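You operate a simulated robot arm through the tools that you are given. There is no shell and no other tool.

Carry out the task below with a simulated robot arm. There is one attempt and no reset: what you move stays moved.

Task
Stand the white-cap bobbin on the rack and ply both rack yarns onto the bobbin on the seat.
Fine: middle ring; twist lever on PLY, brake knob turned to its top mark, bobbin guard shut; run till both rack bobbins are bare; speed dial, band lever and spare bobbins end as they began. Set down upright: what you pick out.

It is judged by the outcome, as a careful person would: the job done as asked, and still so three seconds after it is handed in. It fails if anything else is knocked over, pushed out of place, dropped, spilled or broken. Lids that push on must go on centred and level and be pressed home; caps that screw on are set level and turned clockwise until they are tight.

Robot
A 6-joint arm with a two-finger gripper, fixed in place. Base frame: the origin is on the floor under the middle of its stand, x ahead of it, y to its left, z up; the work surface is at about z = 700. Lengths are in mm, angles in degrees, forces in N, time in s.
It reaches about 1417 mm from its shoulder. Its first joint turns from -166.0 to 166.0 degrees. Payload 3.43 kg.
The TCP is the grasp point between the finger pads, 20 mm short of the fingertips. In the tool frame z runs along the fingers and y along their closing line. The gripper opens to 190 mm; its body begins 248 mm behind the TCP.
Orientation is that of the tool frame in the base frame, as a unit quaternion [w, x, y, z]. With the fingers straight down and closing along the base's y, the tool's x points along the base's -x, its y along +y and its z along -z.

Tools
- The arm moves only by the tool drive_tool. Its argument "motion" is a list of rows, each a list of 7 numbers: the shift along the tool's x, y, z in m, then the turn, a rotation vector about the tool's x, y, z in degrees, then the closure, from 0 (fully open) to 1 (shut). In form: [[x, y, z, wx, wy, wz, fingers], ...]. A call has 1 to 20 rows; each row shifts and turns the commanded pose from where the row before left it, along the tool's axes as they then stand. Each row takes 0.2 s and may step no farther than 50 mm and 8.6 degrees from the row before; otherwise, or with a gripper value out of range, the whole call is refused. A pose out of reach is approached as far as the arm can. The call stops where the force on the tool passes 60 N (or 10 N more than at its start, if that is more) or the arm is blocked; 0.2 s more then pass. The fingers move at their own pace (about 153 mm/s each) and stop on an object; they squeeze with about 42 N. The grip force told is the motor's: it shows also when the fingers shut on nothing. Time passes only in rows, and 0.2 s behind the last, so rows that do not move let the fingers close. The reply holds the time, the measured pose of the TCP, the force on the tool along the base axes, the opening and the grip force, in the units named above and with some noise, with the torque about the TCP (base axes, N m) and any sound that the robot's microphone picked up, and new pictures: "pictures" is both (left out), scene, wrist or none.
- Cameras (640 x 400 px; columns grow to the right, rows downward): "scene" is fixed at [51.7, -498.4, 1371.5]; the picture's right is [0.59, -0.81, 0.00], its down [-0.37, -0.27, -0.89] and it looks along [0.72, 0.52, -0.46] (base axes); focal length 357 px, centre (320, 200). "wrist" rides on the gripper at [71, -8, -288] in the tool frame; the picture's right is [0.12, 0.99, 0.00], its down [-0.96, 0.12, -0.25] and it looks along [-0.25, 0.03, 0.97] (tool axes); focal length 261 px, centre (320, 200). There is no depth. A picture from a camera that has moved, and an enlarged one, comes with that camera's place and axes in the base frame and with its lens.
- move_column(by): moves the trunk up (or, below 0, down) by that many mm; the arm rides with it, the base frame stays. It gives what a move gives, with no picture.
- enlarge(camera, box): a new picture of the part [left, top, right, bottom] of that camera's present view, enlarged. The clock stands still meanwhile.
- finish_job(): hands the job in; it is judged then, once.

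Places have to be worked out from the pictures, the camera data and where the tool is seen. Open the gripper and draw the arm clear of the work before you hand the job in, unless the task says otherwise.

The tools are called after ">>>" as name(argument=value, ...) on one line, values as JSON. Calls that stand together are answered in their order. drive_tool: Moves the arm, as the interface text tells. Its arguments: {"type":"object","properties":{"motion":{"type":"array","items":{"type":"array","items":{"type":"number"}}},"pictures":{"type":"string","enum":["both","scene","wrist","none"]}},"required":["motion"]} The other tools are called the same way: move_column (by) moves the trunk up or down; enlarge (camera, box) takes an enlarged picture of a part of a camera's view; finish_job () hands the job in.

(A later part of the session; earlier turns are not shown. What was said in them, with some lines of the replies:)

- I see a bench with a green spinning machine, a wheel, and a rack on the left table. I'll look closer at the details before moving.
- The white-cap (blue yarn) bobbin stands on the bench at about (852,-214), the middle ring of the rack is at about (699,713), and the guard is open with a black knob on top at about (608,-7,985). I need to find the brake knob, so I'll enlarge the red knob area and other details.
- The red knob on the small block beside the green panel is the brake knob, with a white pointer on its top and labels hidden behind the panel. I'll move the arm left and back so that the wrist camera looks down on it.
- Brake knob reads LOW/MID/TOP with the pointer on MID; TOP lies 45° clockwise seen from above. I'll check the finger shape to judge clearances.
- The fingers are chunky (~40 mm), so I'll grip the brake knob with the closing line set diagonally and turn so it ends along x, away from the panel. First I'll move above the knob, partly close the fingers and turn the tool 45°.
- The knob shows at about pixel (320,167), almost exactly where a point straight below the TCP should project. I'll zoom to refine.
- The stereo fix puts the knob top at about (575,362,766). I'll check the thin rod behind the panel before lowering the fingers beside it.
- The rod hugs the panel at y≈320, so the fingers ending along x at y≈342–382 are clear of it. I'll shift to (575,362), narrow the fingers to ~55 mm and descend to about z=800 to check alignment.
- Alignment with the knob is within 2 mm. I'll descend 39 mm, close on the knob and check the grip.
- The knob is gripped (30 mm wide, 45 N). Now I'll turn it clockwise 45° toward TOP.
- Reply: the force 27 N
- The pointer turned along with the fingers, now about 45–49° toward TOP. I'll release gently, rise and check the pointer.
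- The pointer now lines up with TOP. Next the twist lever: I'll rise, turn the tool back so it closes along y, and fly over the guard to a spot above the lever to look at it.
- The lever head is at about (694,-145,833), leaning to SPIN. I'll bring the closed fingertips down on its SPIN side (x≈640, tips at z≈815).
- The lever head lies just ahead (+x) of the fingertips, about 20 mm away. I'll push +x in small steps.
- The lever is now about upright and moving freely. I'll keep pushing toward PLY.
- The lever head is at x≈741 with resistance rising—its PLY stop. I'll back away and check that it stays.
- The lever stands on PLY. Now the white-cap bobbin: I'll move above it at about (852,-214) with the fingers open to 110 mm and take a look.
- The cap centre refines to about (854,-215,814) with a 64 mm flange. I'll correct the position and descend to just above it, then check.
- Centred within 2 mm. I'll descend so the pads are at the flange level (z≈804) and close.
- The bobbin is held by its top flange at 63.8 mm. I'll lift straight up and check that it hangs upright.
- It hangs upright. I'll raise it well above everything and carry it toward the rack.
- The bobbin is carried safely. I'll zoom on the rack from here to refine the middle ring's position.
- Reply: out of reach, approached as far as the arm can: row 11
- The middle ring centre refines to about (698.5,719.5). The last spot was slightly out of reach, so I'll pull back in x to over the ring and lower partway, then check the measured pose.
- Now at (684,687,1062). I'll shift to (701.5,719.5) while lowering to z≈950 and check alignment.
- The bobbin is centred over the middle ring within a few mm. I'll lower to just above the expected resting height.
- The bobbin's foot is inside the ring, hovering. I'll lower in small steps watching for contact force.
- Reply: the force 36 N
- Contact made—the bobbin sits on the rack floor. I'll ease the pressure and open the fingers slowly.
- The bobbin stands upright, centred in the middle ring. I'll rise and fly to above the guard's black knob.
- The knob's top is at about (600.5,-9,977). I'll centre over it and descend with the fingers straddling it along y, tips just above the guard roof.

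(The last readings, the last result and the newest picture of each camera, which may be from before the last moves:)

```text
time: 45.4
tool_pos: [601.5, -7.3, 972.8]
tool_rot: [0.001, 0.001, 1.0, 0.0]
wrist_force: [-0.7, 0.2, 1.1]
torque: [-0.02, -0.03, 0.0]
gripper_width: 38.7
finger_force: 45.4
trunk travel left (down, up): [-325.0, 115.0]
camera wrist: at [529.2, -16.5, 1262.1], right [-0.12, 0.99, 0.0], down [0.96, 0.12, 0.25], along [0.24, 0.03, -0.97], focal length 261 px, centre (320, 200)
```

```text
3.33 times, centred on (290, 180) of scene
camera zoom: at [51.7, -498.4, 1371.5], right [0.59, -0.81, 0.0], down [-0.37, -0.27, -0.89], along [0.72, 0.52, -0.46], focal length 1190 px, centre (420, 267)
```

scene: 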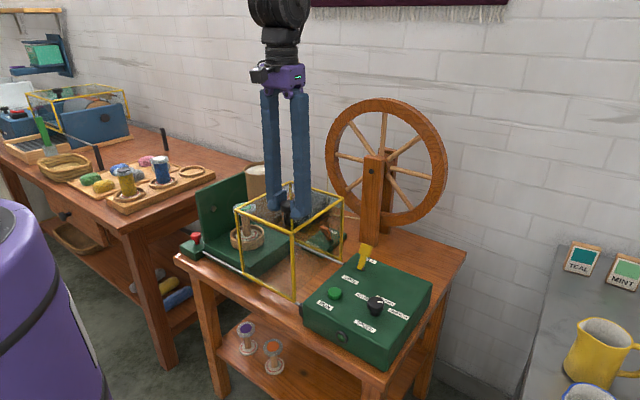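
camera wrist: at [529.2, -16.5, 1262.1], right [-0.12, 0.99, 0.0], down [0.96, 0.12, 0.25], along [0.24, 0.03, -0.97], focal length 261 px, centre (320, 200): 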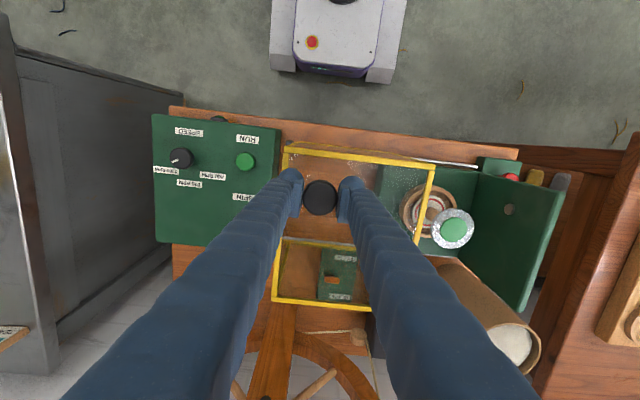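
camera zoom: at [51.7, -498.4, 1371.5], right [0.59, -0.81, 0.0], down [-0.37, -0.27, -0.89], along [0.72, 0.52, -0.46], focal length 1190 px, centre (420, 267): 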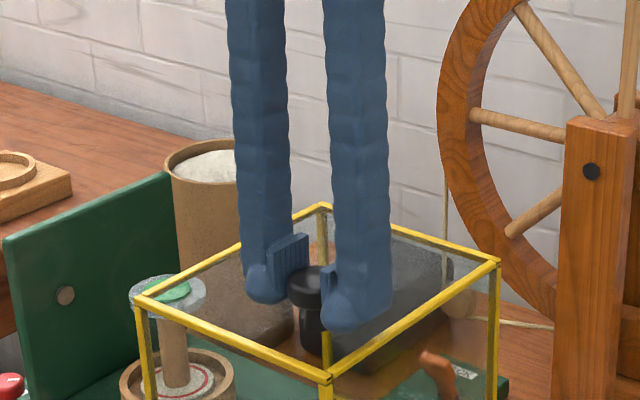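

The guard's knob is gripped. I'll slide it gently toward the seat (+y).

>>> drive_tool(motion=[[0, 0.01, 0, 0, 0, 0, 1], [0, 0.015, 0, 0, 0, 0, 1], [0, 0.015, 0, 0, 0, 0, 1], [0, 0.015, 0, 0, 0, 0, 1], [0, 0.015, 0, 0, 0, 0, 1]], pictures="both")

>>> enlarge(camera="scene", box=[180, 130, 360, 310])

```text
time: 46.6
tool_pos: [599.7, 61.8, 973.2]
tool_rot: [0.0, -0.001, 1.0, 0.0]
wrist_force: [3.6, 1.1, -8.7]
torque: [-0.59, 0.09, -0.04]
gripper_width: 38.6
finger_force: 45.6
trunk travel left (down, up): [-325.0, 115.0]
camera wrist: at [529.0, 53.1, 1262.2], right [-0.12, 0.99, 0.0], down [0.96, 0.12, 0.25], along [0.25, 0.03, -0.97], focal length 261 px, centre (320, 200)
```

scene: 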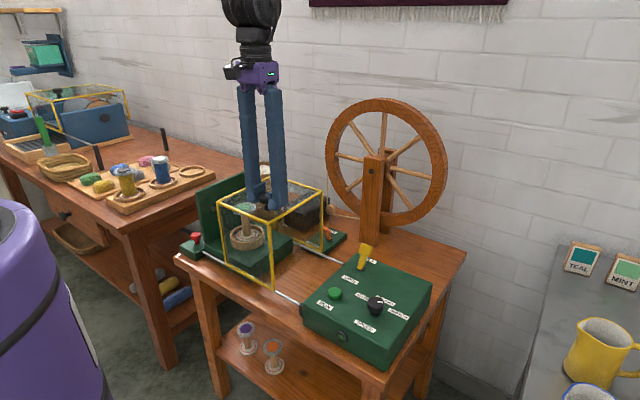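
wrist: 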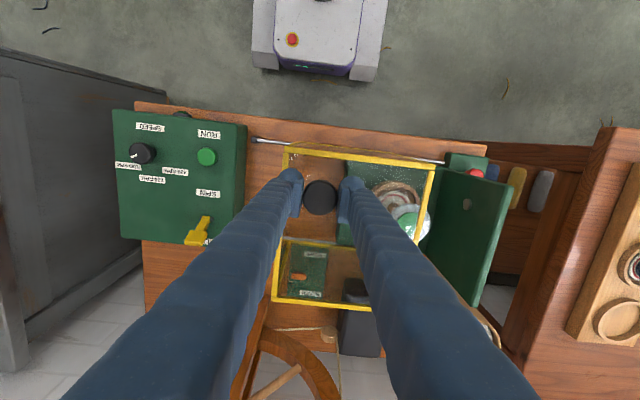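

```text
2.22 times, centred on (270, 220) of scene
camera zoom: at [51.7, -498.4, 1371.5], right [0.59, -0.81, 0.0], down [-0.37, -0.27, -0.89], along [0.72, 0.52, -0.46], focal length 793 px, centre (431, 156)
```

zoom: 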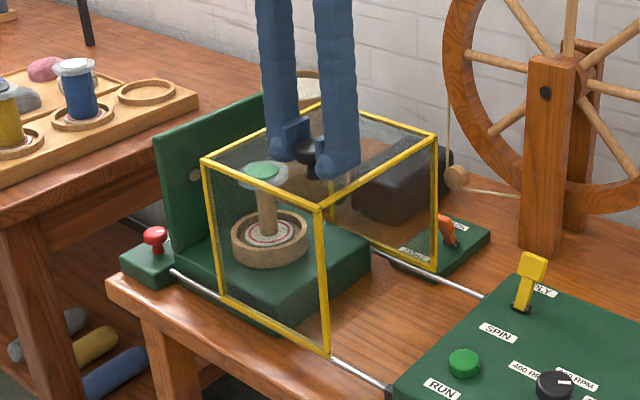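

The guard slides smoothly. I'll continue toward the panel.

>>> drive_tool(motion=[[0, 0.015, 0, 0, 0, 0, 1], [0, 0.015, 0, 0, 0, 0, 1], [0, 0.015, 0, 0, 0, 0, 1], [0, 0.015, 0, 0, 0, 0, 1], [0, 0.015, 0, 0, 0, 0, 1]], pictures="both")

>>> enlarge(camera="scene", box=[180, 130, 360, 310])

```text
time: 47.8
tool_pos: [599.7, 138.9, 973.3]
tool_rot: [0.0, 0.0, 1.0, 0.0]
wrist_force: [7.5, 0.9, 5.0]
torque: [-0.53, 0.06, 0.06]
gripper_width: 38.6
finger_force: 44.8
trunk travel left (down, up): [-325.0, 115.0]
camera wrist: at [528.8, 129.8, 1262.1], right [-0.12, 0.99, 0.0], down [0.96, 0.12, 0.25], along [0.25, 0.03, -0.97], focal length 261 px, centre (320, 200)
```

scene: 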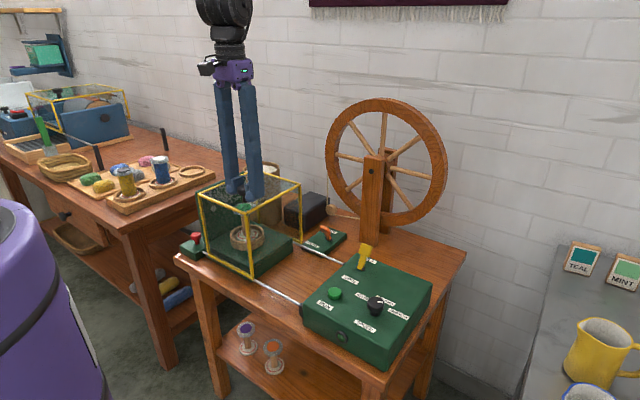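
wrist: 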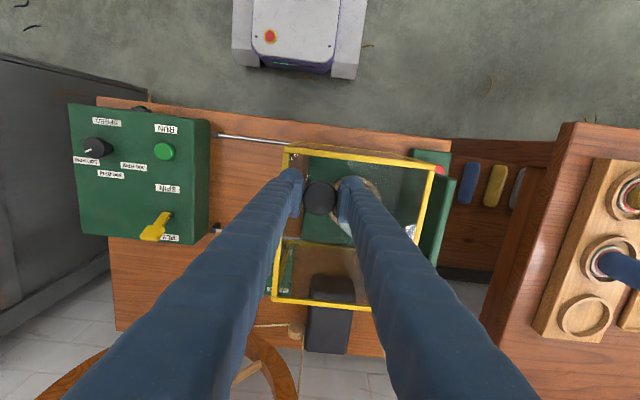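

```text
2.22 times, centred on (270, 220) of scene
camera zoom: at [51.7, -498.4, 1371.5], right [0.59, -0.81, 0.0], down [-0.37, -0.27, -0.89], along [0.72, 0.52, -0.46], focal length 793 px, centre (431, 156)
```

zoom: 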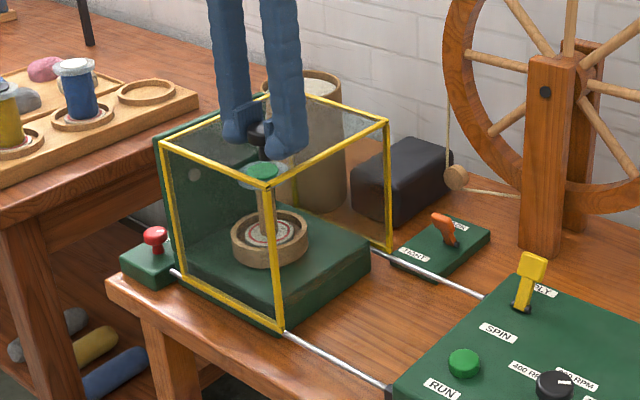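

The guard is nearly at the panel. I'll go on in 5 mm steps, watching the force.

>>> drive_tool(motion=[[0, 0.005, 0, 0, 0, 0, 1], [0, 0.005, 0, 0, 0, 0, 1], [0, 0.005, 0, 0, 0, 0, 1]], pictures="none")

>>> enlarge(camera="wrist", box=[260, 130, 480, 290])

>>> enlarge(camera="scene", box=[180, 170, 300, 290])

```text
time: 48.6
tool_pos: [599.7, 153.1, 974.3]
tool_rot: [0.001, -0.001, 1.0, 0.0]
wrist_force: [14.2, 2.3, 0.6]
torque: [-0.03, -0.43, -0.07]
gripper_width: 38.9
finger_force: 44.6
trunk travel left (down, up): [-325.0, 115.0]
```

```text
2.50 times, centred on (370, 210) of wrist
camera zoom: at [528.9, 144.1, 1262.1], right [-0.12, 0.99, 0.0], down [0.96, 0.12, 0.25], along [0.25, 0.03, -0.97], focal length 652 px, centre (195, 175)
```

zoom: 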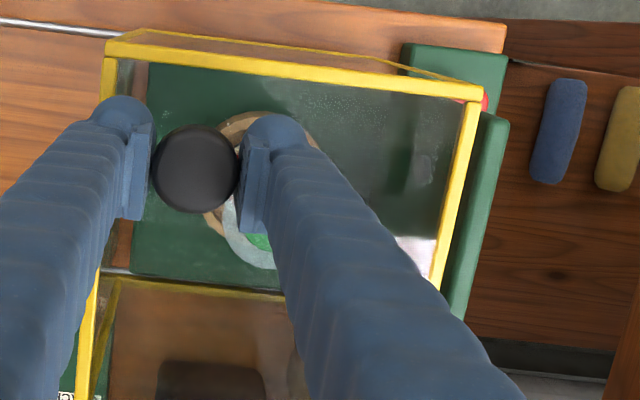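

```text
3.33 times, centred on (240, 230) of scene
camera zoom: at [51.7, -498.4, 1371.5], right [0.59, -0.81, 0.0], down [-0.37, -0.27, -0.89], along [0.72, 0.52, -0.46], focal length 1190 px, centre (587, 100)
```

zoom: 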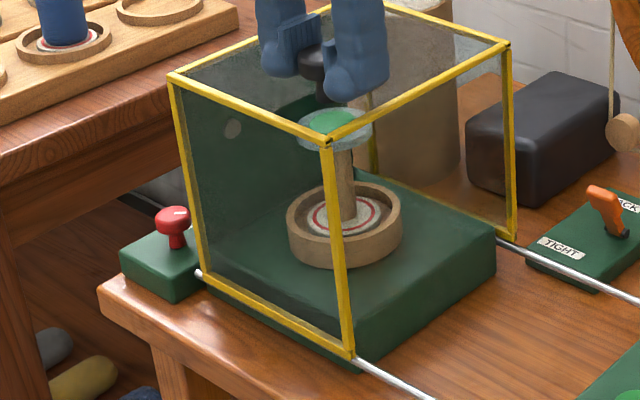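

Small side force is building in x, so I'll relieve it slightly while continuing the last bit toward the stop.

>>> drive_tool(motion=[[-0.001, 0.004, 0, 0, 0, 0, 1], [-0.001, 0.004, 0, 0, 0, 0, 1], [0, 0.004, 0, 0, 0, 0, 1]], pictures="none")

>>> enlarge(camera="scene", box=[180, 170, 300, 290])

```text
time: 49.4
tool_pos: [600.4, 160.5, 973.7]
tool_rot: [-0.003, 0.0, 1.0, 0.0]
wrist_force: [7.3, -50.6, 1.5]
torque: [-0.61, -0.26, 0.19]
gripper_width: 38.6
finger_force: 45.0
trunk travel left (down, up): [-325.0, 115.0]
```

```text
3.33 times, centred on (240, 230) of scene
camera zoom: at [51.7, -498.4, 1371.5], right [0.59, -0.81, 0.0], down [-0.37, -0.27, -0.89], along [0.72, 0.52, -0.46], focal length 1190 px, centre (587, 100)
```

zoom: 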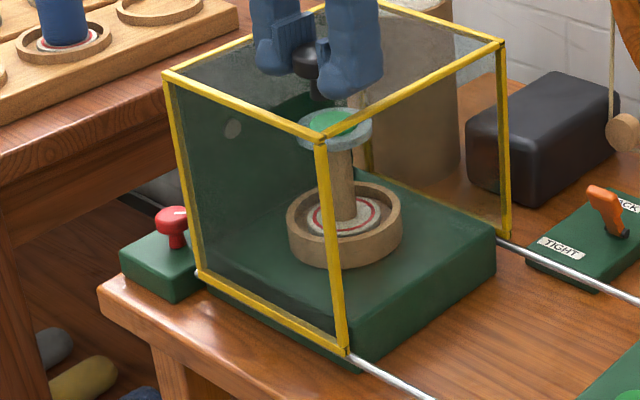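

The guard hit its stop (51 N) — shut. I'll relax the push slightly, then release the knob and check it's fully shut.

>>> drive_tool(motion=[[0, -0.003, 0, 0, 0, 0, 1], [0, 0, 0, 0, 0, 0, 1]], pictures="none")

```text
time: 50.0
tool_pos: [598.9, 160.3, 973.4]
tool_rot: [-0.002, 0.0, 1.0, 0.0]
wrist_force: [-1.4, -34.8, -2.7]
torque: [-0.21, 0.24, -0.01]
gripper_width: 38.7
finger_force: 45.0
trunk travel left (down, up): [-325.0, 115.0]
```

>>> drive_tool(motion=[[0, -0.004, 0, 0, 0, 0, 1], [0, 0, 0, 0, 0, 0, 1], [0, 0, 0, 0, 0, 0, 0.76], [0, 0, 0, 0, 0, 0, 0.7], [0, 0, 0, 0, 0, 0, 0.6], [0, 0, -0.02, 0, 0, 0, 0.6], [0, 0, -0.04, 0, 0, 0, 0.6], [0, 0, -0.04, 0, 0, 0, 0.6]], pictures="both")

>>> enlarge(camera="scene", box=[180, 170, 300, 290])

>>> enlarge(camera="wrist", box=[260, 130, 480, 290])

```text
time: 51.8
tool_pos: [599.1, 159.1, 1073.6]
tool_rot: [-0.001, 0.0, 1.0, 0.0]
wrist_force: [-0.7, -0.7, -0.2]
torque: [0.01, -0.06, -0.01]
gripper_width: 76.0
finger_force: 0.0
trunk travel left (down, up): [-325.0, 115.0]
camera wrist: at [528.9, 149.6, 1362.2], right [-0.12, 0.99, 0.0], down [0.96, 0.12, 0.25], along [0.25, 0.03, -0.97], focal length 261 px, centre (320, 200)
```

scene: 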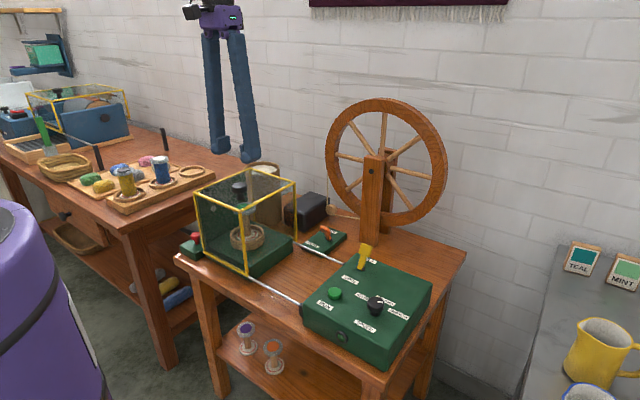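
wrist: 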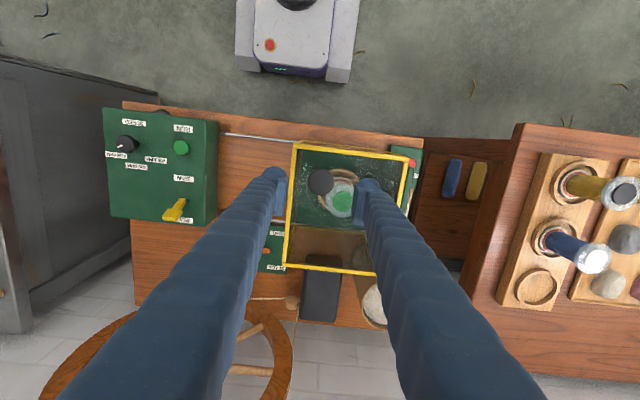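

```text
3.33 times, centred on (240, 230) of scene
camera zoom: at [51.7, -498.4, 1371.5], right [0.59, -0.81, 0.0], down [-0.37, -0.27, -0.89], along [0.72, 0.52, -0.46], focal length 1190 px, centre (587, 100)
```

zoom: 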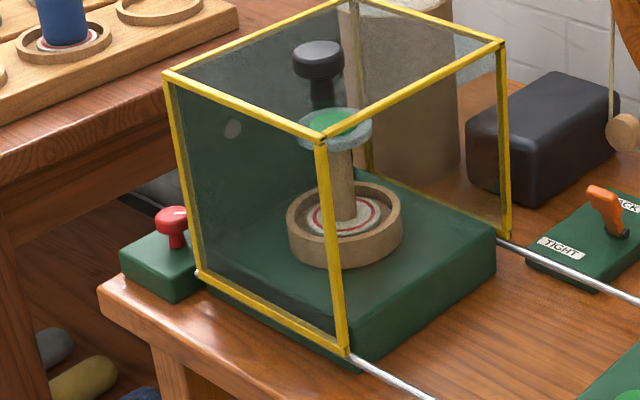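

```text
2.50 times, centred on (370, 210) of wrist
camera zoom: at [528.9, 149.6, 1362.2], right [-0.12, 0.99, 0.0], down [0.96, 0.12, 0.25], along [0.25, 0.03, -0.97], focal length 652 px, centre (195, 175)
```

zoom: 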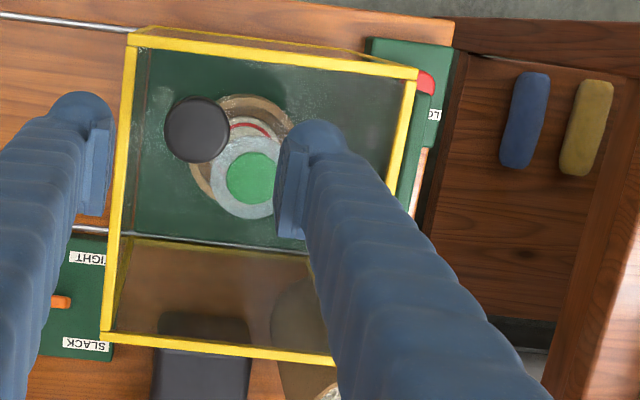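

The guard is shut against the panel, and both yarn bobbins stand in the rack. Before running, I'll verify the brake knob still points to TOP, then move the closed fingers over the RUN button.

>>> enlarge(camera="wrist", box=[390, 140, 440, 190])

>>> enlarge(camera="wrist", box=[480, 130, 640, 320])

>>> drive_tool(motion=[[0.0004, -0.0411, 0, 0, 0, 0, 1], [0.0004, -0.0411, 0, 0, 0, 0, 1], [0.0004, -0.0411, 0, 0, 0, 0, 1], [0.0004, -0.0411, 0, 0, 0, 0, 1], [0.0004, -0.0411, 0, 0, 0, 0, 1], [0.0004, -0.0411, 0, 0, 0, 0, 1], [0.0004, -0.0411, 0, 0, 0, 0, 1], [0, 0, 0.04, 0, 0, 0, 1], [0, 0, 0.04, 0, 0, 0, 1], [0, 0, 0.04, 0, 0, 0, 1], [0, 0, 0.04, 0, 0, 0, 1], [0, 0, 0.04, 0, 0, 0, 1], [0, 0, 0.035, 0, 0, 0, 1], [0, 0, 0, 0, 0, 0, 1]], pictures="both")

>>> enlarge(camera="scene", box=[290, 220, 430, 360])

>>> enlarge(camera="wrist", box=[240, 130, 400, 250])

```text
8.00 times, centred on (415, 165) of wrist
camera zoom: at [528.9, 149.6, 1362.2], right [-0.12, 0.99, 0.0], down [0.96, 0.12, 0.25], along [0.25, 0.03, -0.97], focal length 2085 px, centre (-440, 480)
```

zoom: 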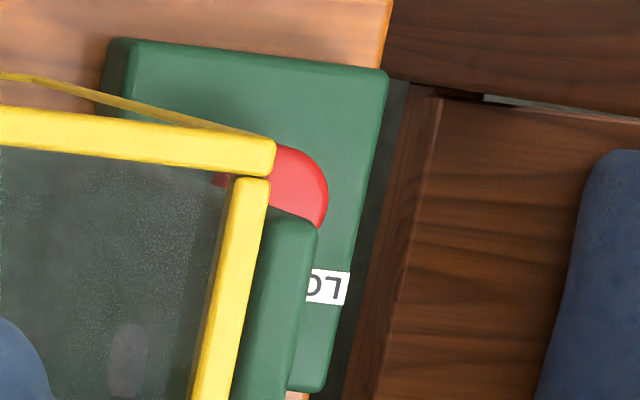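

```text
2.11 times, centred on (560, 225) of wrist
camera zoom: at [528.9, 149.6, 1362.2], right [-0.12, 0.99, 0.0], down [0.96, 0.12, 0.25], along [0.25, 0.03, -0.97], focal length 549 px, centre (-185, 147)
```

zoom: 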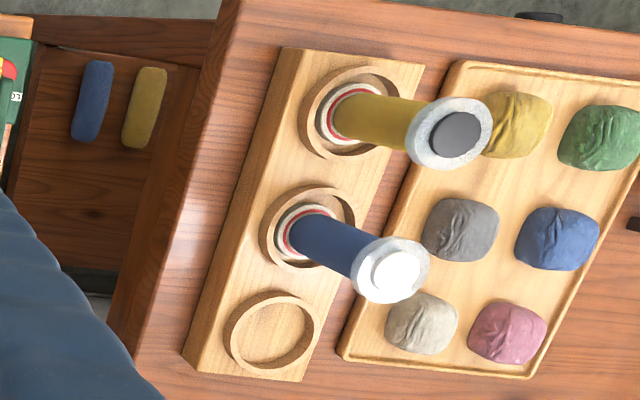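

```text
time: 54.8
tool_pos: [597.9, -129.4, 840.5]
tool_rot: [0.0, 0.0, 1.0, 0.0]
wrist_force: [0.2, 0.2, -0.2]
torque: [0.03, 0.02, -0.01]
gripper_width: 0.0
finger_force: 34.3
trunk travel left (down, up): [-325.0, 115.0]
camera wrist: at [527.1, -138.7, 1128.1], right [-0.12, 0.99, 0.0], down [0.96, 0.12, 0.25], along [0.25, 0.03, -0.97], focal length 261 px, centre (320, 200)
```

scene: 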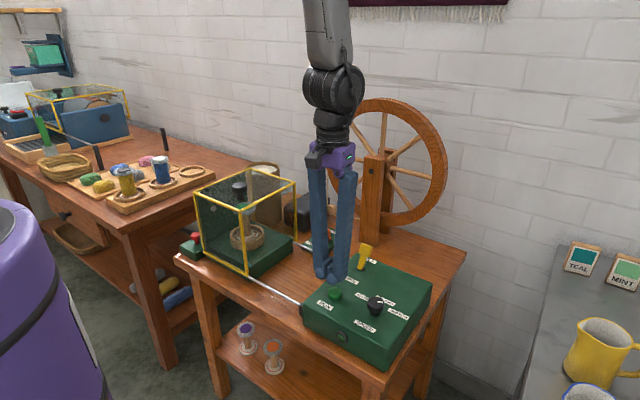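
wrist: 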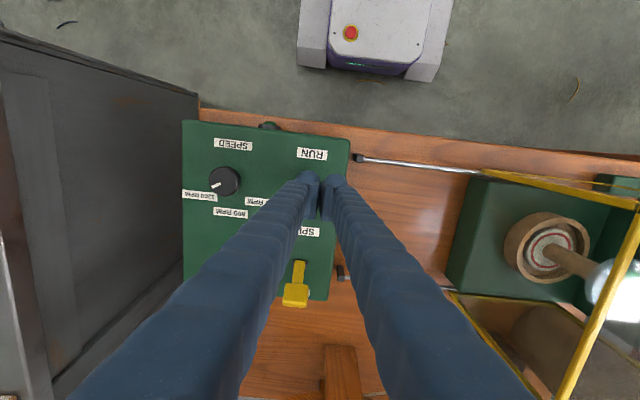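

```text
2.86 times, centred on (360, 290) of scene
camera zoom: at [51.7, -498.4, 1371.5], right [0.59, -0.81, 0.0], down [-0.37, -0.27, -0.89], along [0.72, 0.52, -0.46], focal length 1020 px, centre (206, -57)
```

zoom: 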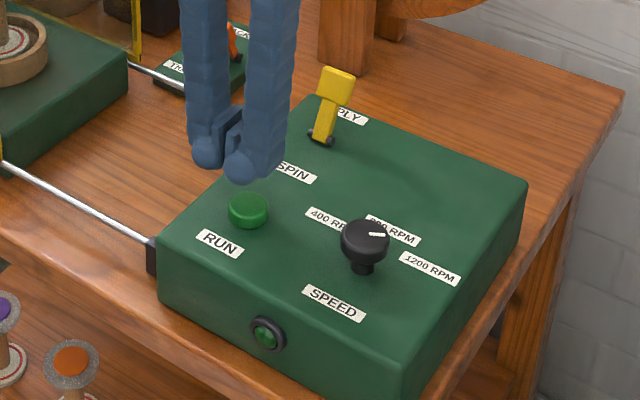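

```text
3.33 times, centred on (320, 190) of wrist
camera zoom: at [527.1, -138.7, 1128.1], right [-0.12, 0.99, 0.0], down [0.96, 0.12, 0.25], along [0.25, 0.03, -0.97], focal length 869 px, centre (320, 233)
```

zoom: 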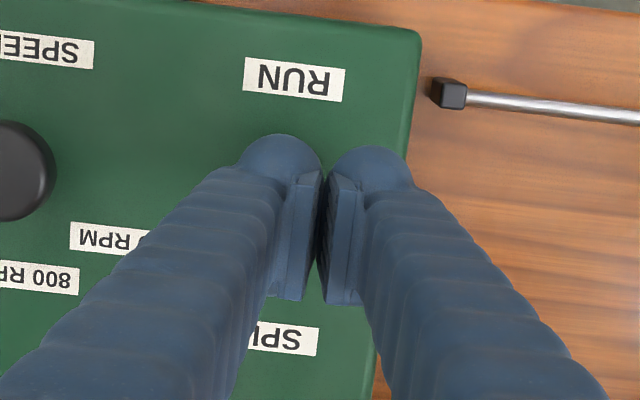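

The finger is above RUN. I'll lower carefully to touch and press it, watching force and sound.

>>> drive_tool(motion=[[0, -0.002, 0.015, 0, 0, 0, 1], [0, 0, 0.008, 0, 0, 0, 1], [0, 0, 0.004, 0, 0, 0, 1], [0, 0, 0, 0, 0, 0, 1]], pictures="scene")

>>> enlarge(camera="scene", box=[290, 220, 430, 360])

```text
time: 55.8
tool_pos: [597.6, -131.8, 813.2]
tool_rot: [0.0, 0.0, 1.0, 0.0]
wrist_force: [-0.5, 0.5, 0.1]
torque: [0.01, -0.01, 0.0]
gripper_width: 0.2
finger_force: 34.3
trunk travel left (down, up): [-325.0, 115.0]
```

scene: 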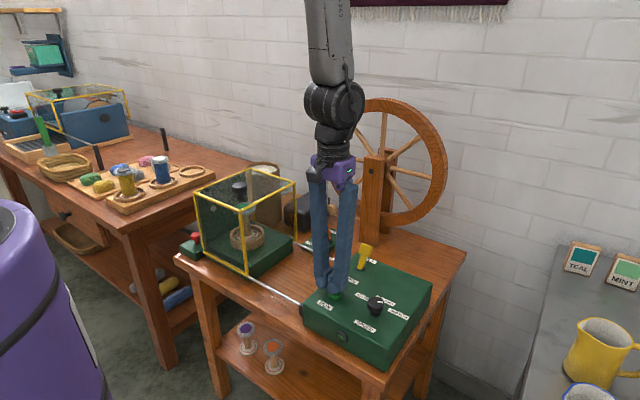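

```text
2.86 times, centred on (360, 290) of scene
camera zoom: at [51.7, -498.4, 1371.5], right [0.59, -0.81, 0.0], down [-0.37, -0.27, -0.89], along [0.72, 0.52, -0.46], focal length 1020 px, centre (206, -57)
```

zoom: 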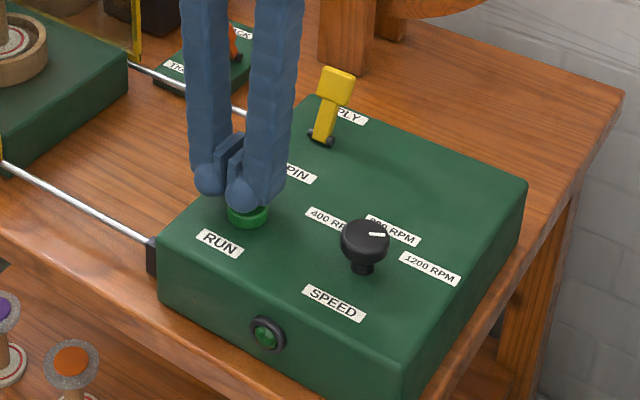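

>>> drive_tool(motion=[[0, 0, 0.003, 0, 0, 0, 1], [0, 0, 0.003, 0, 0, 0, 1], [0, 0, 0.003, 0, 0, 0, 1], [0, 0, 0, 0, 0, 0, 1]], pictures="scene")

>>> enlarge(camera="scene", box=[290, 220, 430, 360])

```text
time: 56.8
tool_pos: [597.1, -132.0, 803.2]
tool_rot: [0.0, 0.0, 1.0, 0.0]
wrist_force: [0.8, 0.8, 1.7]
torque: [-0.02, -0.01, 0.04]
gripper_width: 0.0
finger_force: 34.5
trunk travel left (down, up): [-325.0, 115.0]
heard: click
```

scene: 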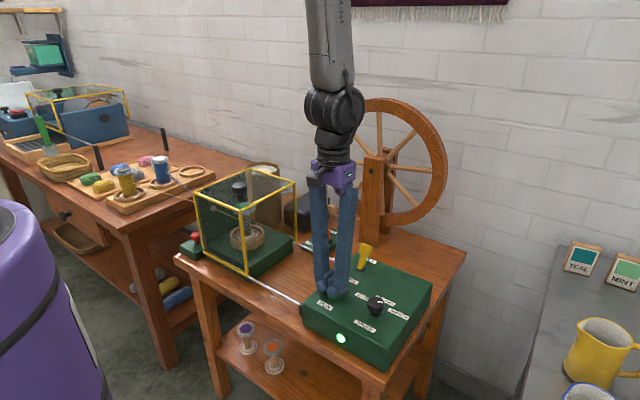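

```text
2.86 times, centred on (360, 290) of scene
camera zoom: at [51.7, -498.4, 1371.5], right [0.59, -0.81, 0.0], down [-0.37, -0.27, -0.89], along [0.72, 0.52, -0.46], focal length 1020 px, centre (206, -57)
```

zoom: 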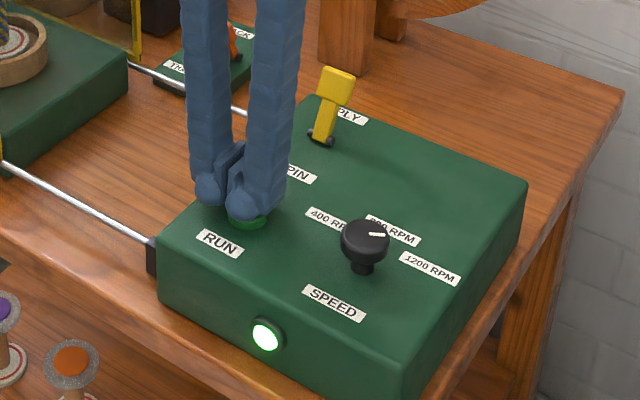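

Click heard and the lamp lit; yarn appears to be running. I'll lift the finger off to see if the run latches.

>>> drive_tool(motion=[[0, 0, -0.02, 0, 0, 0, 1], [0, 0, 0, 0, 0, 0, 1]], pictures="scene")

>>> enlarge(camera="scene", box=[90, 130, 350, 360])

```text
time: 57.4
tool_pos: [598.0, -132.6, 824.1]
tool_rot: [-0.001, 0.0, 1.0, 0.0]
wrist_force: [0.1, 0.0, 0.0]
torque: [-0.04, 0.01, 0.02]
gripper_width: 0.2
finger_force: 34.4
trunk travel left (down, up): [-325.0, 115.0]
```

scene: 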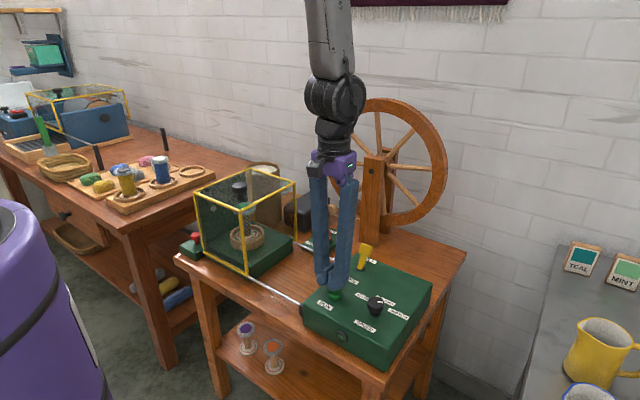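

```text
1.74 times, centred on (220, 245) of scene
camera zoom: at [51.7, -498.4, 1371.5], right [0.59, -0.81, 0.0], down [-0.37, -0.27, -0.89], along [0.72, 0.52, -0.46], focal length 621 px, centre (494, 122)
```

zoom: 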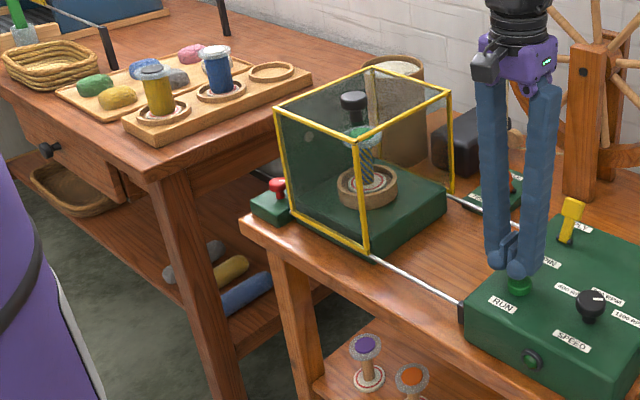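

The lamp went out on release, so RUN must be held. The seat bobbin already shows some plied yarn. I'll press and hold, watching the rack bobbins.

>>> drive_tool(motion=[[0, 0, 0.015, 0, 0, 0, 1], [0, 0, 0.006, 0, 0, 0, 1], [0, 0, 0.001, 0, 0, 0, 1], [0, 0, 0, 0, 0, 0, 1], [0, 0, 0, 0, 0, 0, 1], [0, 0, 0, 0, 0, 0, 1], [0, 0, 0, 0, 0, 0, 1], [0, 0, 0, 0, 0, 0, 1], [0, 0, 0, 0, 0, 0, 1], [0, 0, 0, 0, 0, 0, 1]], pictures="scene")

>>> enlarge(camera="scene", box=[90, 130, 350, 360])

```text
time: 59.6
tool_pos: [598.2, -132.0, 801.2]
tool_rot: [0.0, 0.0, 1.0, 0.0]
wrist_force: [1.1, -0.5, 3.0]
torque: [-0.03, -0.04, 0.0]
gripper_width: 0.0
finger_force: 34.4
trunk travel left (down, up): [-325.0, 115.0]
heard: click
```

scene: 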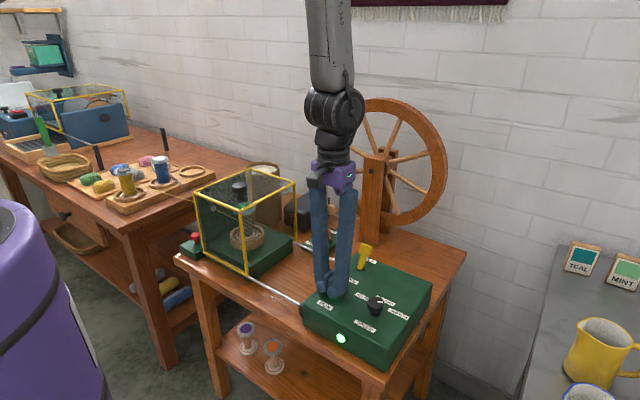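

```text
1.74 times, centred on (220, 245) of scene
camera zoom: at [51.7, -498.4, 1371.5], right [0.59, -0.81, 0.0], down [-0.37, -0.27, -0.89], along [0.72, 0.52, -0.46], focal length 621 px, centre (494, 122)
```

zoom: 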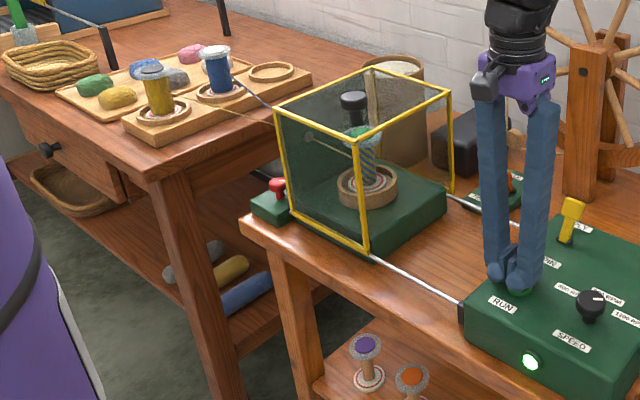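

Both yarns are feeding and the lamp is lit. I'll keep holding.

>>> drive_tool(motion=[[0, 0, 0, 0, 0, 0, 1], [0, 0, 0, 0, 0, 0, 1], [0, 0, 0, 0, 0, 0, 1], [0, 0, 0, 0, 0, 0, 1], [0, 0, 0, 0, 0, 0, 1], [0, 0, 0, 0, 0, 0, 1], [0, 0, 0, 0, 0, 0, 1], [0, 0, 0, 0, 0, 0, 1], [0, 0, 0, 0, 0, 0, 1], [0, 0, 0, 0, 0, 0, 1], [0, 0, 0, 0, 0, 0, 1], [0, 0, 0, 0, 0, 0, 1], [0, 0, 0, 0, 0, 0, 1], [0, 0, 0, 0, 0, 0, 1], [0, 0, 0, 0, 0, 0, 1], [0, 0, 0, 0, 0, 0, 1], [0, 0, 0, 0, 0, 0, 1], [0, 0, 0, 0, 0, 0, 1], [0, 0, 0, 0, 0, 0, 1], [0, 0, 0, 0, 0, 0, 1]], pictures="scene")

>>> enlarge(camera="scene", box=[90, 130, 270, 270])

```text
time: 63.8
tool_pos: [598.6, -131.7, 801.8]
tool_rot: [0.0, 0.0, 1.0, 0.0]
wrist_force: [0.1, 0.0, 3.1]
torque: [-0.03, 0.02, 0.0]
gripper_width: 0.0
finger_force: 34.3
trunk travel left (down, up): [-325.0, 115.0]
```

scene: 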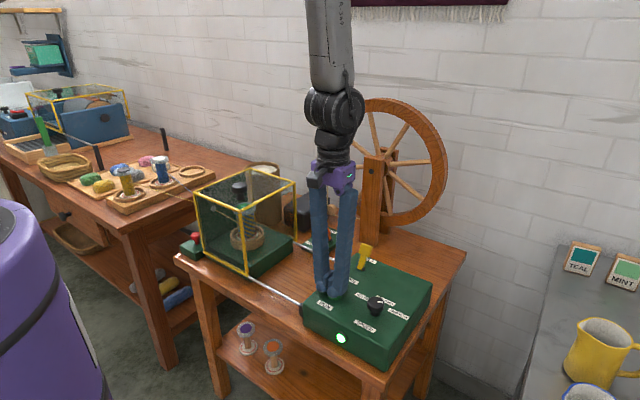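

```text
2.86 times, centred on (180, 200) of scene
camera zoom: at [51.7, -498.4, 1371.5], right [0.59, -0.81, 0.0], down [-0.37, -0.27, -0.89], along [0.72, 0.52, -0.46], focal length 1020 px, centre (720, 200)
```

zoom: 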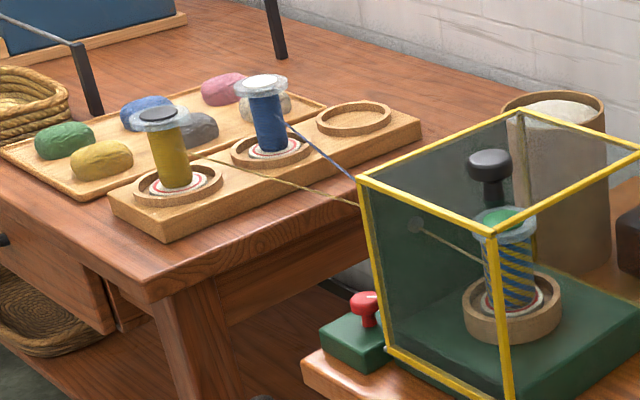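

The rack bobbins are thinning and the seat bobbin filling with plied yarn. I'll hold on.

>>> drive_tool(motion=[[0, 0, 0, 0, 0, 0, 1], [0, 0, 0, 0, 0, 0, 1], [0, 0, 0, 0, 0, 0, 1], [0, 0, 0, 0, 0, 0, 1], [0, 0, 0, 0, 0, 0, 1], [0, 0, 0, 0, 0, 0, 1], [0, 0, 0, 0, 0, 0, 1], [0, 0, 0, 0, 0, 0, 1], [0, 0, 0, 0, 0, 0, 1], [0, 0, 0, 0, 0, 0, 1], [0, 0, 0, 0, 0, 0, 1], [0, 0, 0, 0, 0, 0, 1], [0, 0, 0, 0, 0, 0, 1], [0, 0, 0, 0, 0, 0, 1], [0, 0, 0, 0, 0, 0, 1], [0, 0, 0, 0, 0, 0, 1], [0, 0, 0, 0, 0, 0, 1], [0, 0, 0, 0, 0, 0, 1], [0, 0, 0, 0, 0, 0, 1], [0, 0, 0, 0, 0, 0, 1]], pictures="scene")

>>> enlarge(camera="scene", box=[90, 130, 270, 270])

```text
time: 68.0
tool_pos: [598.7, -131.5, 801.4]
tool_rot: [0.001, 0.0, 1.0, 0.0]
wrist_force: [-0.4, 0.6, 3.6]
torque: [-0.01, 0.01, 0.02]
gripper_width: 0.1
finger_force: 34.1
trunk travel left (down, up): [-325.0, 115.0]
```

scene: 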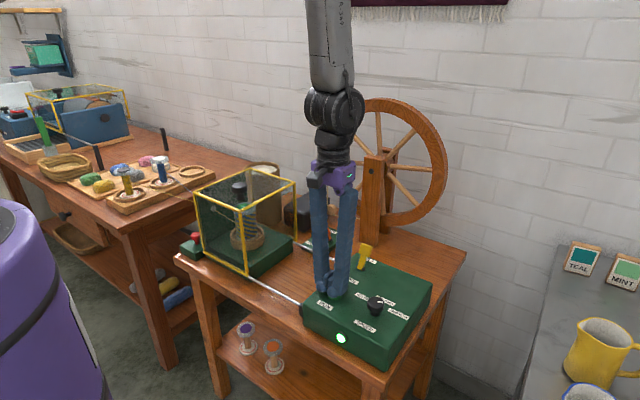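

```text
2.86 times, centred on (180, 200) of scene
camera zoom: at [51.7, -498.4, 1371.5], right [0.59, -0.81, 0.0], down [-0.37, -0.27, -0.89], along [0.72, 0.52, -0.46], focal length 1020 px, centre (720, 200)
```

zoom: 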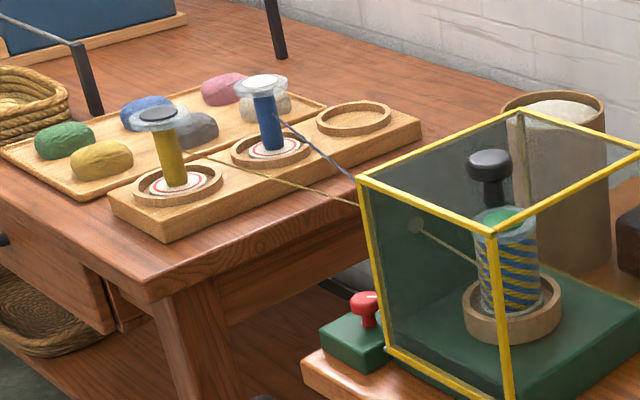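

Only a little yarn remains. I'll hold in shorter stretches now.

>>> drive_tool(motion=[[0, 0, 0, 0, 0, 0, 1], [0, 0, 0, 0, 0, 0, 1], [0, 0, 0, 0, 0, 0, 1], [0, 0, 0, 0, 0, 0, 1], [0, 0, 0, 0, 0, 0, 1], [0, 0, 0, 0, 0, 0, 1], [0, 0, 0, 0, 0, 0, 1], [0, 0, 0, 0, 0, 0, 1], [0, 0, 0, 0, 0, 0, 1], [0, 0, 0, 0, 0, 0, 1]], pictures="scene")

>>> enlarge(camera="scene", box=[90, 130, 270, 270])

```text
time: 70.2
tool_pos: [597.8, -133.1, 803.0]
tool_rot: [0.0, 0.0, 1.0, -0.001]
wrist_force: [-0.3, 0.5, 2.1]
torque: [0.03, 0.0, -0.02]
gripper_width: 0.0
finger_force: 34.4
trunk travel left (down, up): [-325.0, 115.0]
```

scene: 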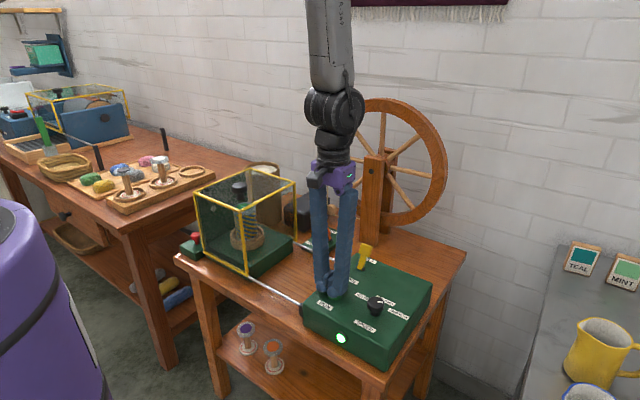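

```text
2.86 times, centred on (180, 200) of scene
camera zoom: at [51.7, -498.4, 1371.5], right [0.59, -0.81, 0.0], down [-0.37, -0.27, -0.89], along [0.72, 0.52, -0.46], focal length 1020 px, centre (720, 200)
```

zoom: 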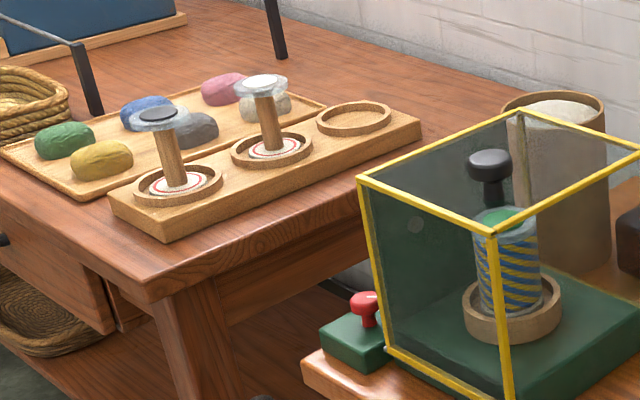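

Both rack bobbins are bare and the seat bobbin holds the plied yarn. I'll release RUN and lift the arm clear, then open the gripper.

>>> drive_tool(motion=[[0, 0, -0.02, 0, 0, 0, 1], [0, 0, -0.04, 0, 0, 0, 1], [0, 0, -0.045, 0, 0, 0, 1], [0, 0, -0.045, 0, 0, 0, 1], [0, 0, -0.045, 0, 0, 0, 1], [0, 0, -0.045, 0, 0, 0, 1], [0, 0, -0.045, 0, 0, 0, 1], [0.03, 0.02, -0.02, 0, 0, 0, 0.5], [0.03, 0.03, -0.02, 0, 0, 0, 0.3], [0.01, 0.03, 0, 0, 0, 0, 0.2], [0, 0, 0, 0, 0, 0, 0.2]], pictures="both")

>>> enlarge(camera="scene", box=[170, 160, 350, 300])

>>> enlarge(camera="scene", box=[290, 220, 450, 380])

>>> enlarge(camera="scene", box=[225, 310, 305, 390])

>>> enlarge(camera="scene", box=[90, 130, 230, 230])

```text
time: 72.6
tool_pos: [527.5, -54.0, 1125.6]
tool_rot: [0.0, 0.0, 1.0, 0.0]
wrist_force: [-0.9, -1.3, -0.7]
torque: [-0.01, -0.05, -0.05]
gripper_width: 152.0
finger_force: 0.0
trunk travel left (down, up): [-325.0, 115.0]
camera wrist: at [456.4, -62.8, 1414.2], right [-0.12, 0.99, 0.0], down [0.96, 0.12, 0.25], along [0.25, 0.03, -0.97], focal length 261 px, centre (320, 200)
```

scene: 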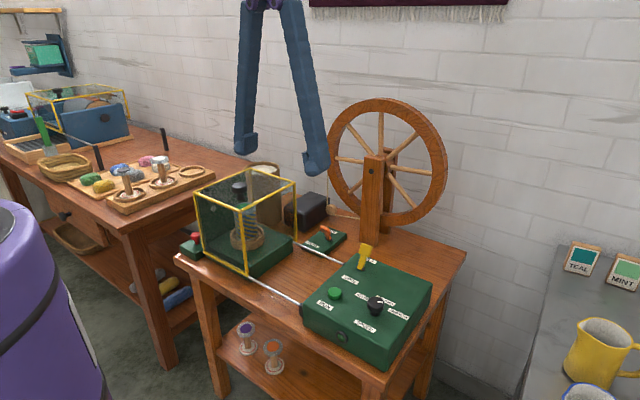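
wrist: 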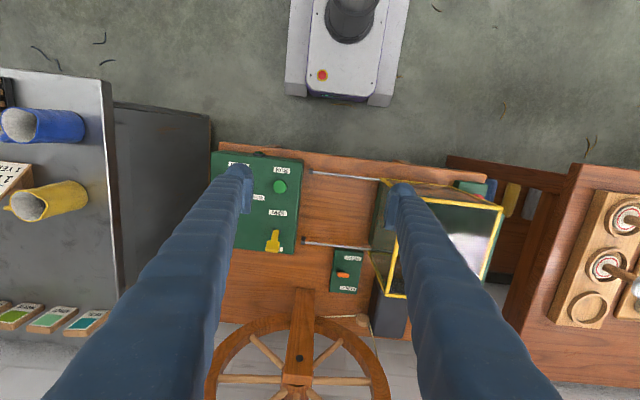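

```text
2.86 times, centred on (260, 230) of scene
camera zoom: at [51.7, -498.4, 1371.5], right [0.59, -0.81, 0.0], down [-0.37, -0.27, -0.89], along [0.72, 0.52, -0.46], focal length 1020 px, centre (491, 114)
```

zoom: 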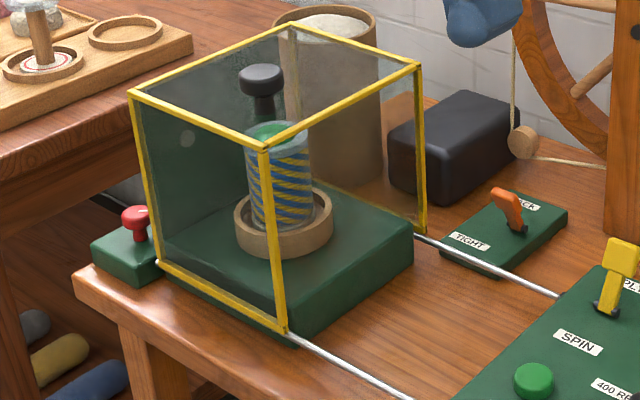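

```text
2.50 times, centred on (370, 300) of scene
camera zoom: at [51.7, -498.4, 1371.5], right [0.59, -0.81, 0.0], down [-0.37, -0.27, -0.89], along [0.72, 0.52, -0.46], focal length 892 px, centre (195, -50)
```

zoom: 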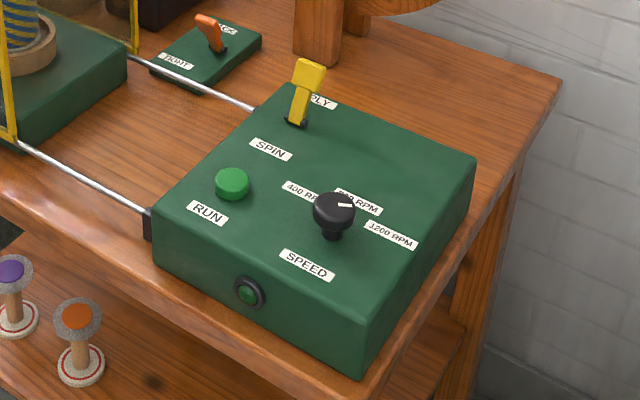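

```text
5.00 times, centred on (265, 350) of scene
camera zoom: at [51.7, -498.4, 1371.5], right [0.59, -0.81, 0.0], down [-0.37, -0.27, -0.89], along [0.72, 0.52, -0.46], focal length 1785 px, centre (595, -550)
```

zoom: 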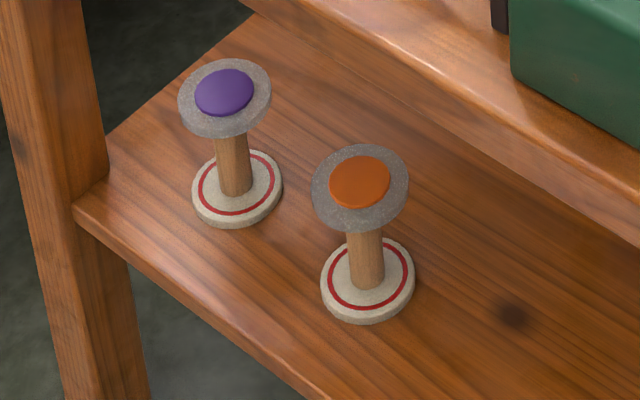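

```text
4.00 times, centred on (160, 180) of scene
camera zoom: at [51.7, -498.4, 1371.5], right [0.59, -0.81, 0.0], down [-0.37, -0.27, -0.89], along [0.72, 0.52, -0.46], focal length 1428 px, centre (960, 280)
```

zoom: 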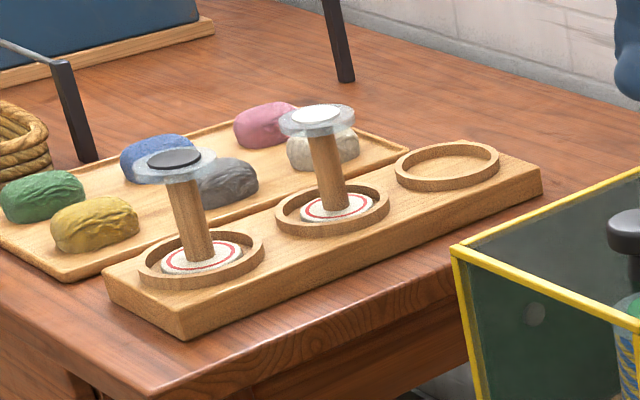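

All looks right: lamp off, lever on PLY, guard shut, dial, band lever and spares unchanged. I'll make one last check of the brake pointer from above before handing in.

>>> drive_tool(motion=[[0.003, 0.0413, 0, 0, 0, 0, 0.2], [0.003, 0.0413, 0, 0, 0, 0, 0.2], [0.003, 0.0413, 0, 0, 0, 0, 0.2], [0.003, 0.0413, 0, 0, 0, 0, 0.2], [0.003, 0.0413, 0, 0, 0, 0, 0.2], [0.003, 0.0413, 0, 0, 0, 0, 0.2], [0.003, 0.0413, 0, 0, 0, 0, 0.2], [0.003, 0.0413, 0, 0, 0, 0, 0.2], [0.003, 0.0413, 0, 0, 0, 0, 0.2], [0.003, 0.0413, 0, 0, 0, 0, 0.2], [0.003, 0.0413, 0, 0, 0, 0, 0.2], [0, 0, 0, 0, 0, 0, 0.2]], pictures="wrist")

>>> enlarge(camera="wrist", box=[250, 140, 350, 220])

```text
time: 75.2
tool_pos: [494.7, 403.2, 1129.5]
tool_rot: [0.0, 0.001, 1.0, 0.001]
wrist_force: [-0.5, 0.1, 0.8]
torque: [-0.05, 0.0, 0.04]
gripper_width: 151.8
finger_force: 0.2
trunk travel left (down, up): [-325.0, 115.0]
camera wrist: at [422.9, 392.8, 1417.3], right [-0.12, 0.99, 0.0], down [0.96, 0.12, 0.25], along [0.25, 0.03, -0.97], focal length 261 px, centre (320, 200)
```

wrist: 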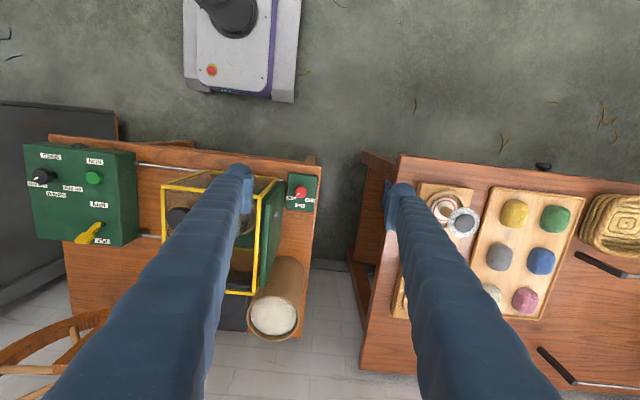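

```text
5.00 times, centred on (300, 180) of wrist
camera zoom: at [422.9, 392.8, 1417.3], right [-0.12, 0.99, 0.0], down [0.96, 0.12, 0.25], along [0.25, 0.03, -0.97], focal length 1303 px, centre (420, 300)
```

zoom: 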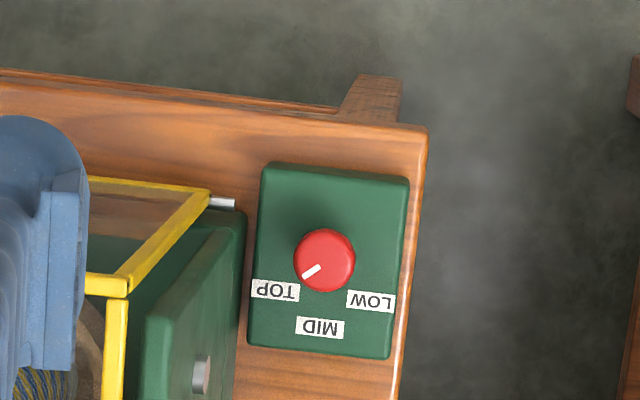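

The pointer is on TOP and everything is in place. I'll draw the arm back and up a little with the gripper open, then hand in.

>>> drive_tool(motion=[[0.025, -0.02, -0.01, 0, 0, 0, 0], [0.03, -0.02, -0.01, 0, 0, 0, 0], [0.03, -0.02, 0, 0, 0, 0, 0], [0, 0, 0, 0, 0, 0, 0], [0, 0, 0, 0, 0, 0, 0]], pictures="scene")

```text
time: 76.4
tool_pos: [408.2, 342.0, 1148.4]
tool_rot: [-0.001, 0.002, 1.0, 0.0]
wrist_force: [0.9, 0.9, -0.7]
torque: [-0.03, -0.04, 0.03]
gripper_width: 190.1
finger_force: 0.1
trunk travel left (down, up): [-325.0, 115.0]
```

scene: 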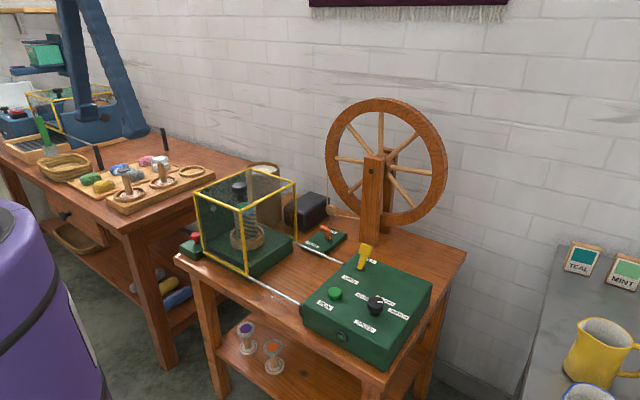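

The arm is clear, the gripper open, the rack bobbins bare and upright, and the guard shut with the plied yarn on the seat bobbin. I'm handing the job in.

>>> finish_job()

```text
The job is handed in.
```

The white-cap bobbin stands upright in the rack's middle ring, and both rack yarns are plied onto the bobbin on the seat. I handed the job in; no judging result has come back.

- **Yarn:** I held RUN until both rack bobbins were bare, then released it, and its lamp went out. RUN only works while held. A first press to test this lasted a moment and stopped when I let go, so the run has one short break near the start.
- **Settings:** The twist lever is on PLY and the brake knob points to TOP. The bobbin guard is shut against its stop.
- **Left as they were:** The speed dial, band lever and spare bobbins look the same in the pictures as at the start.

Nothing was knocked over or dropped. The gripper is open and the arm is clear of the work.
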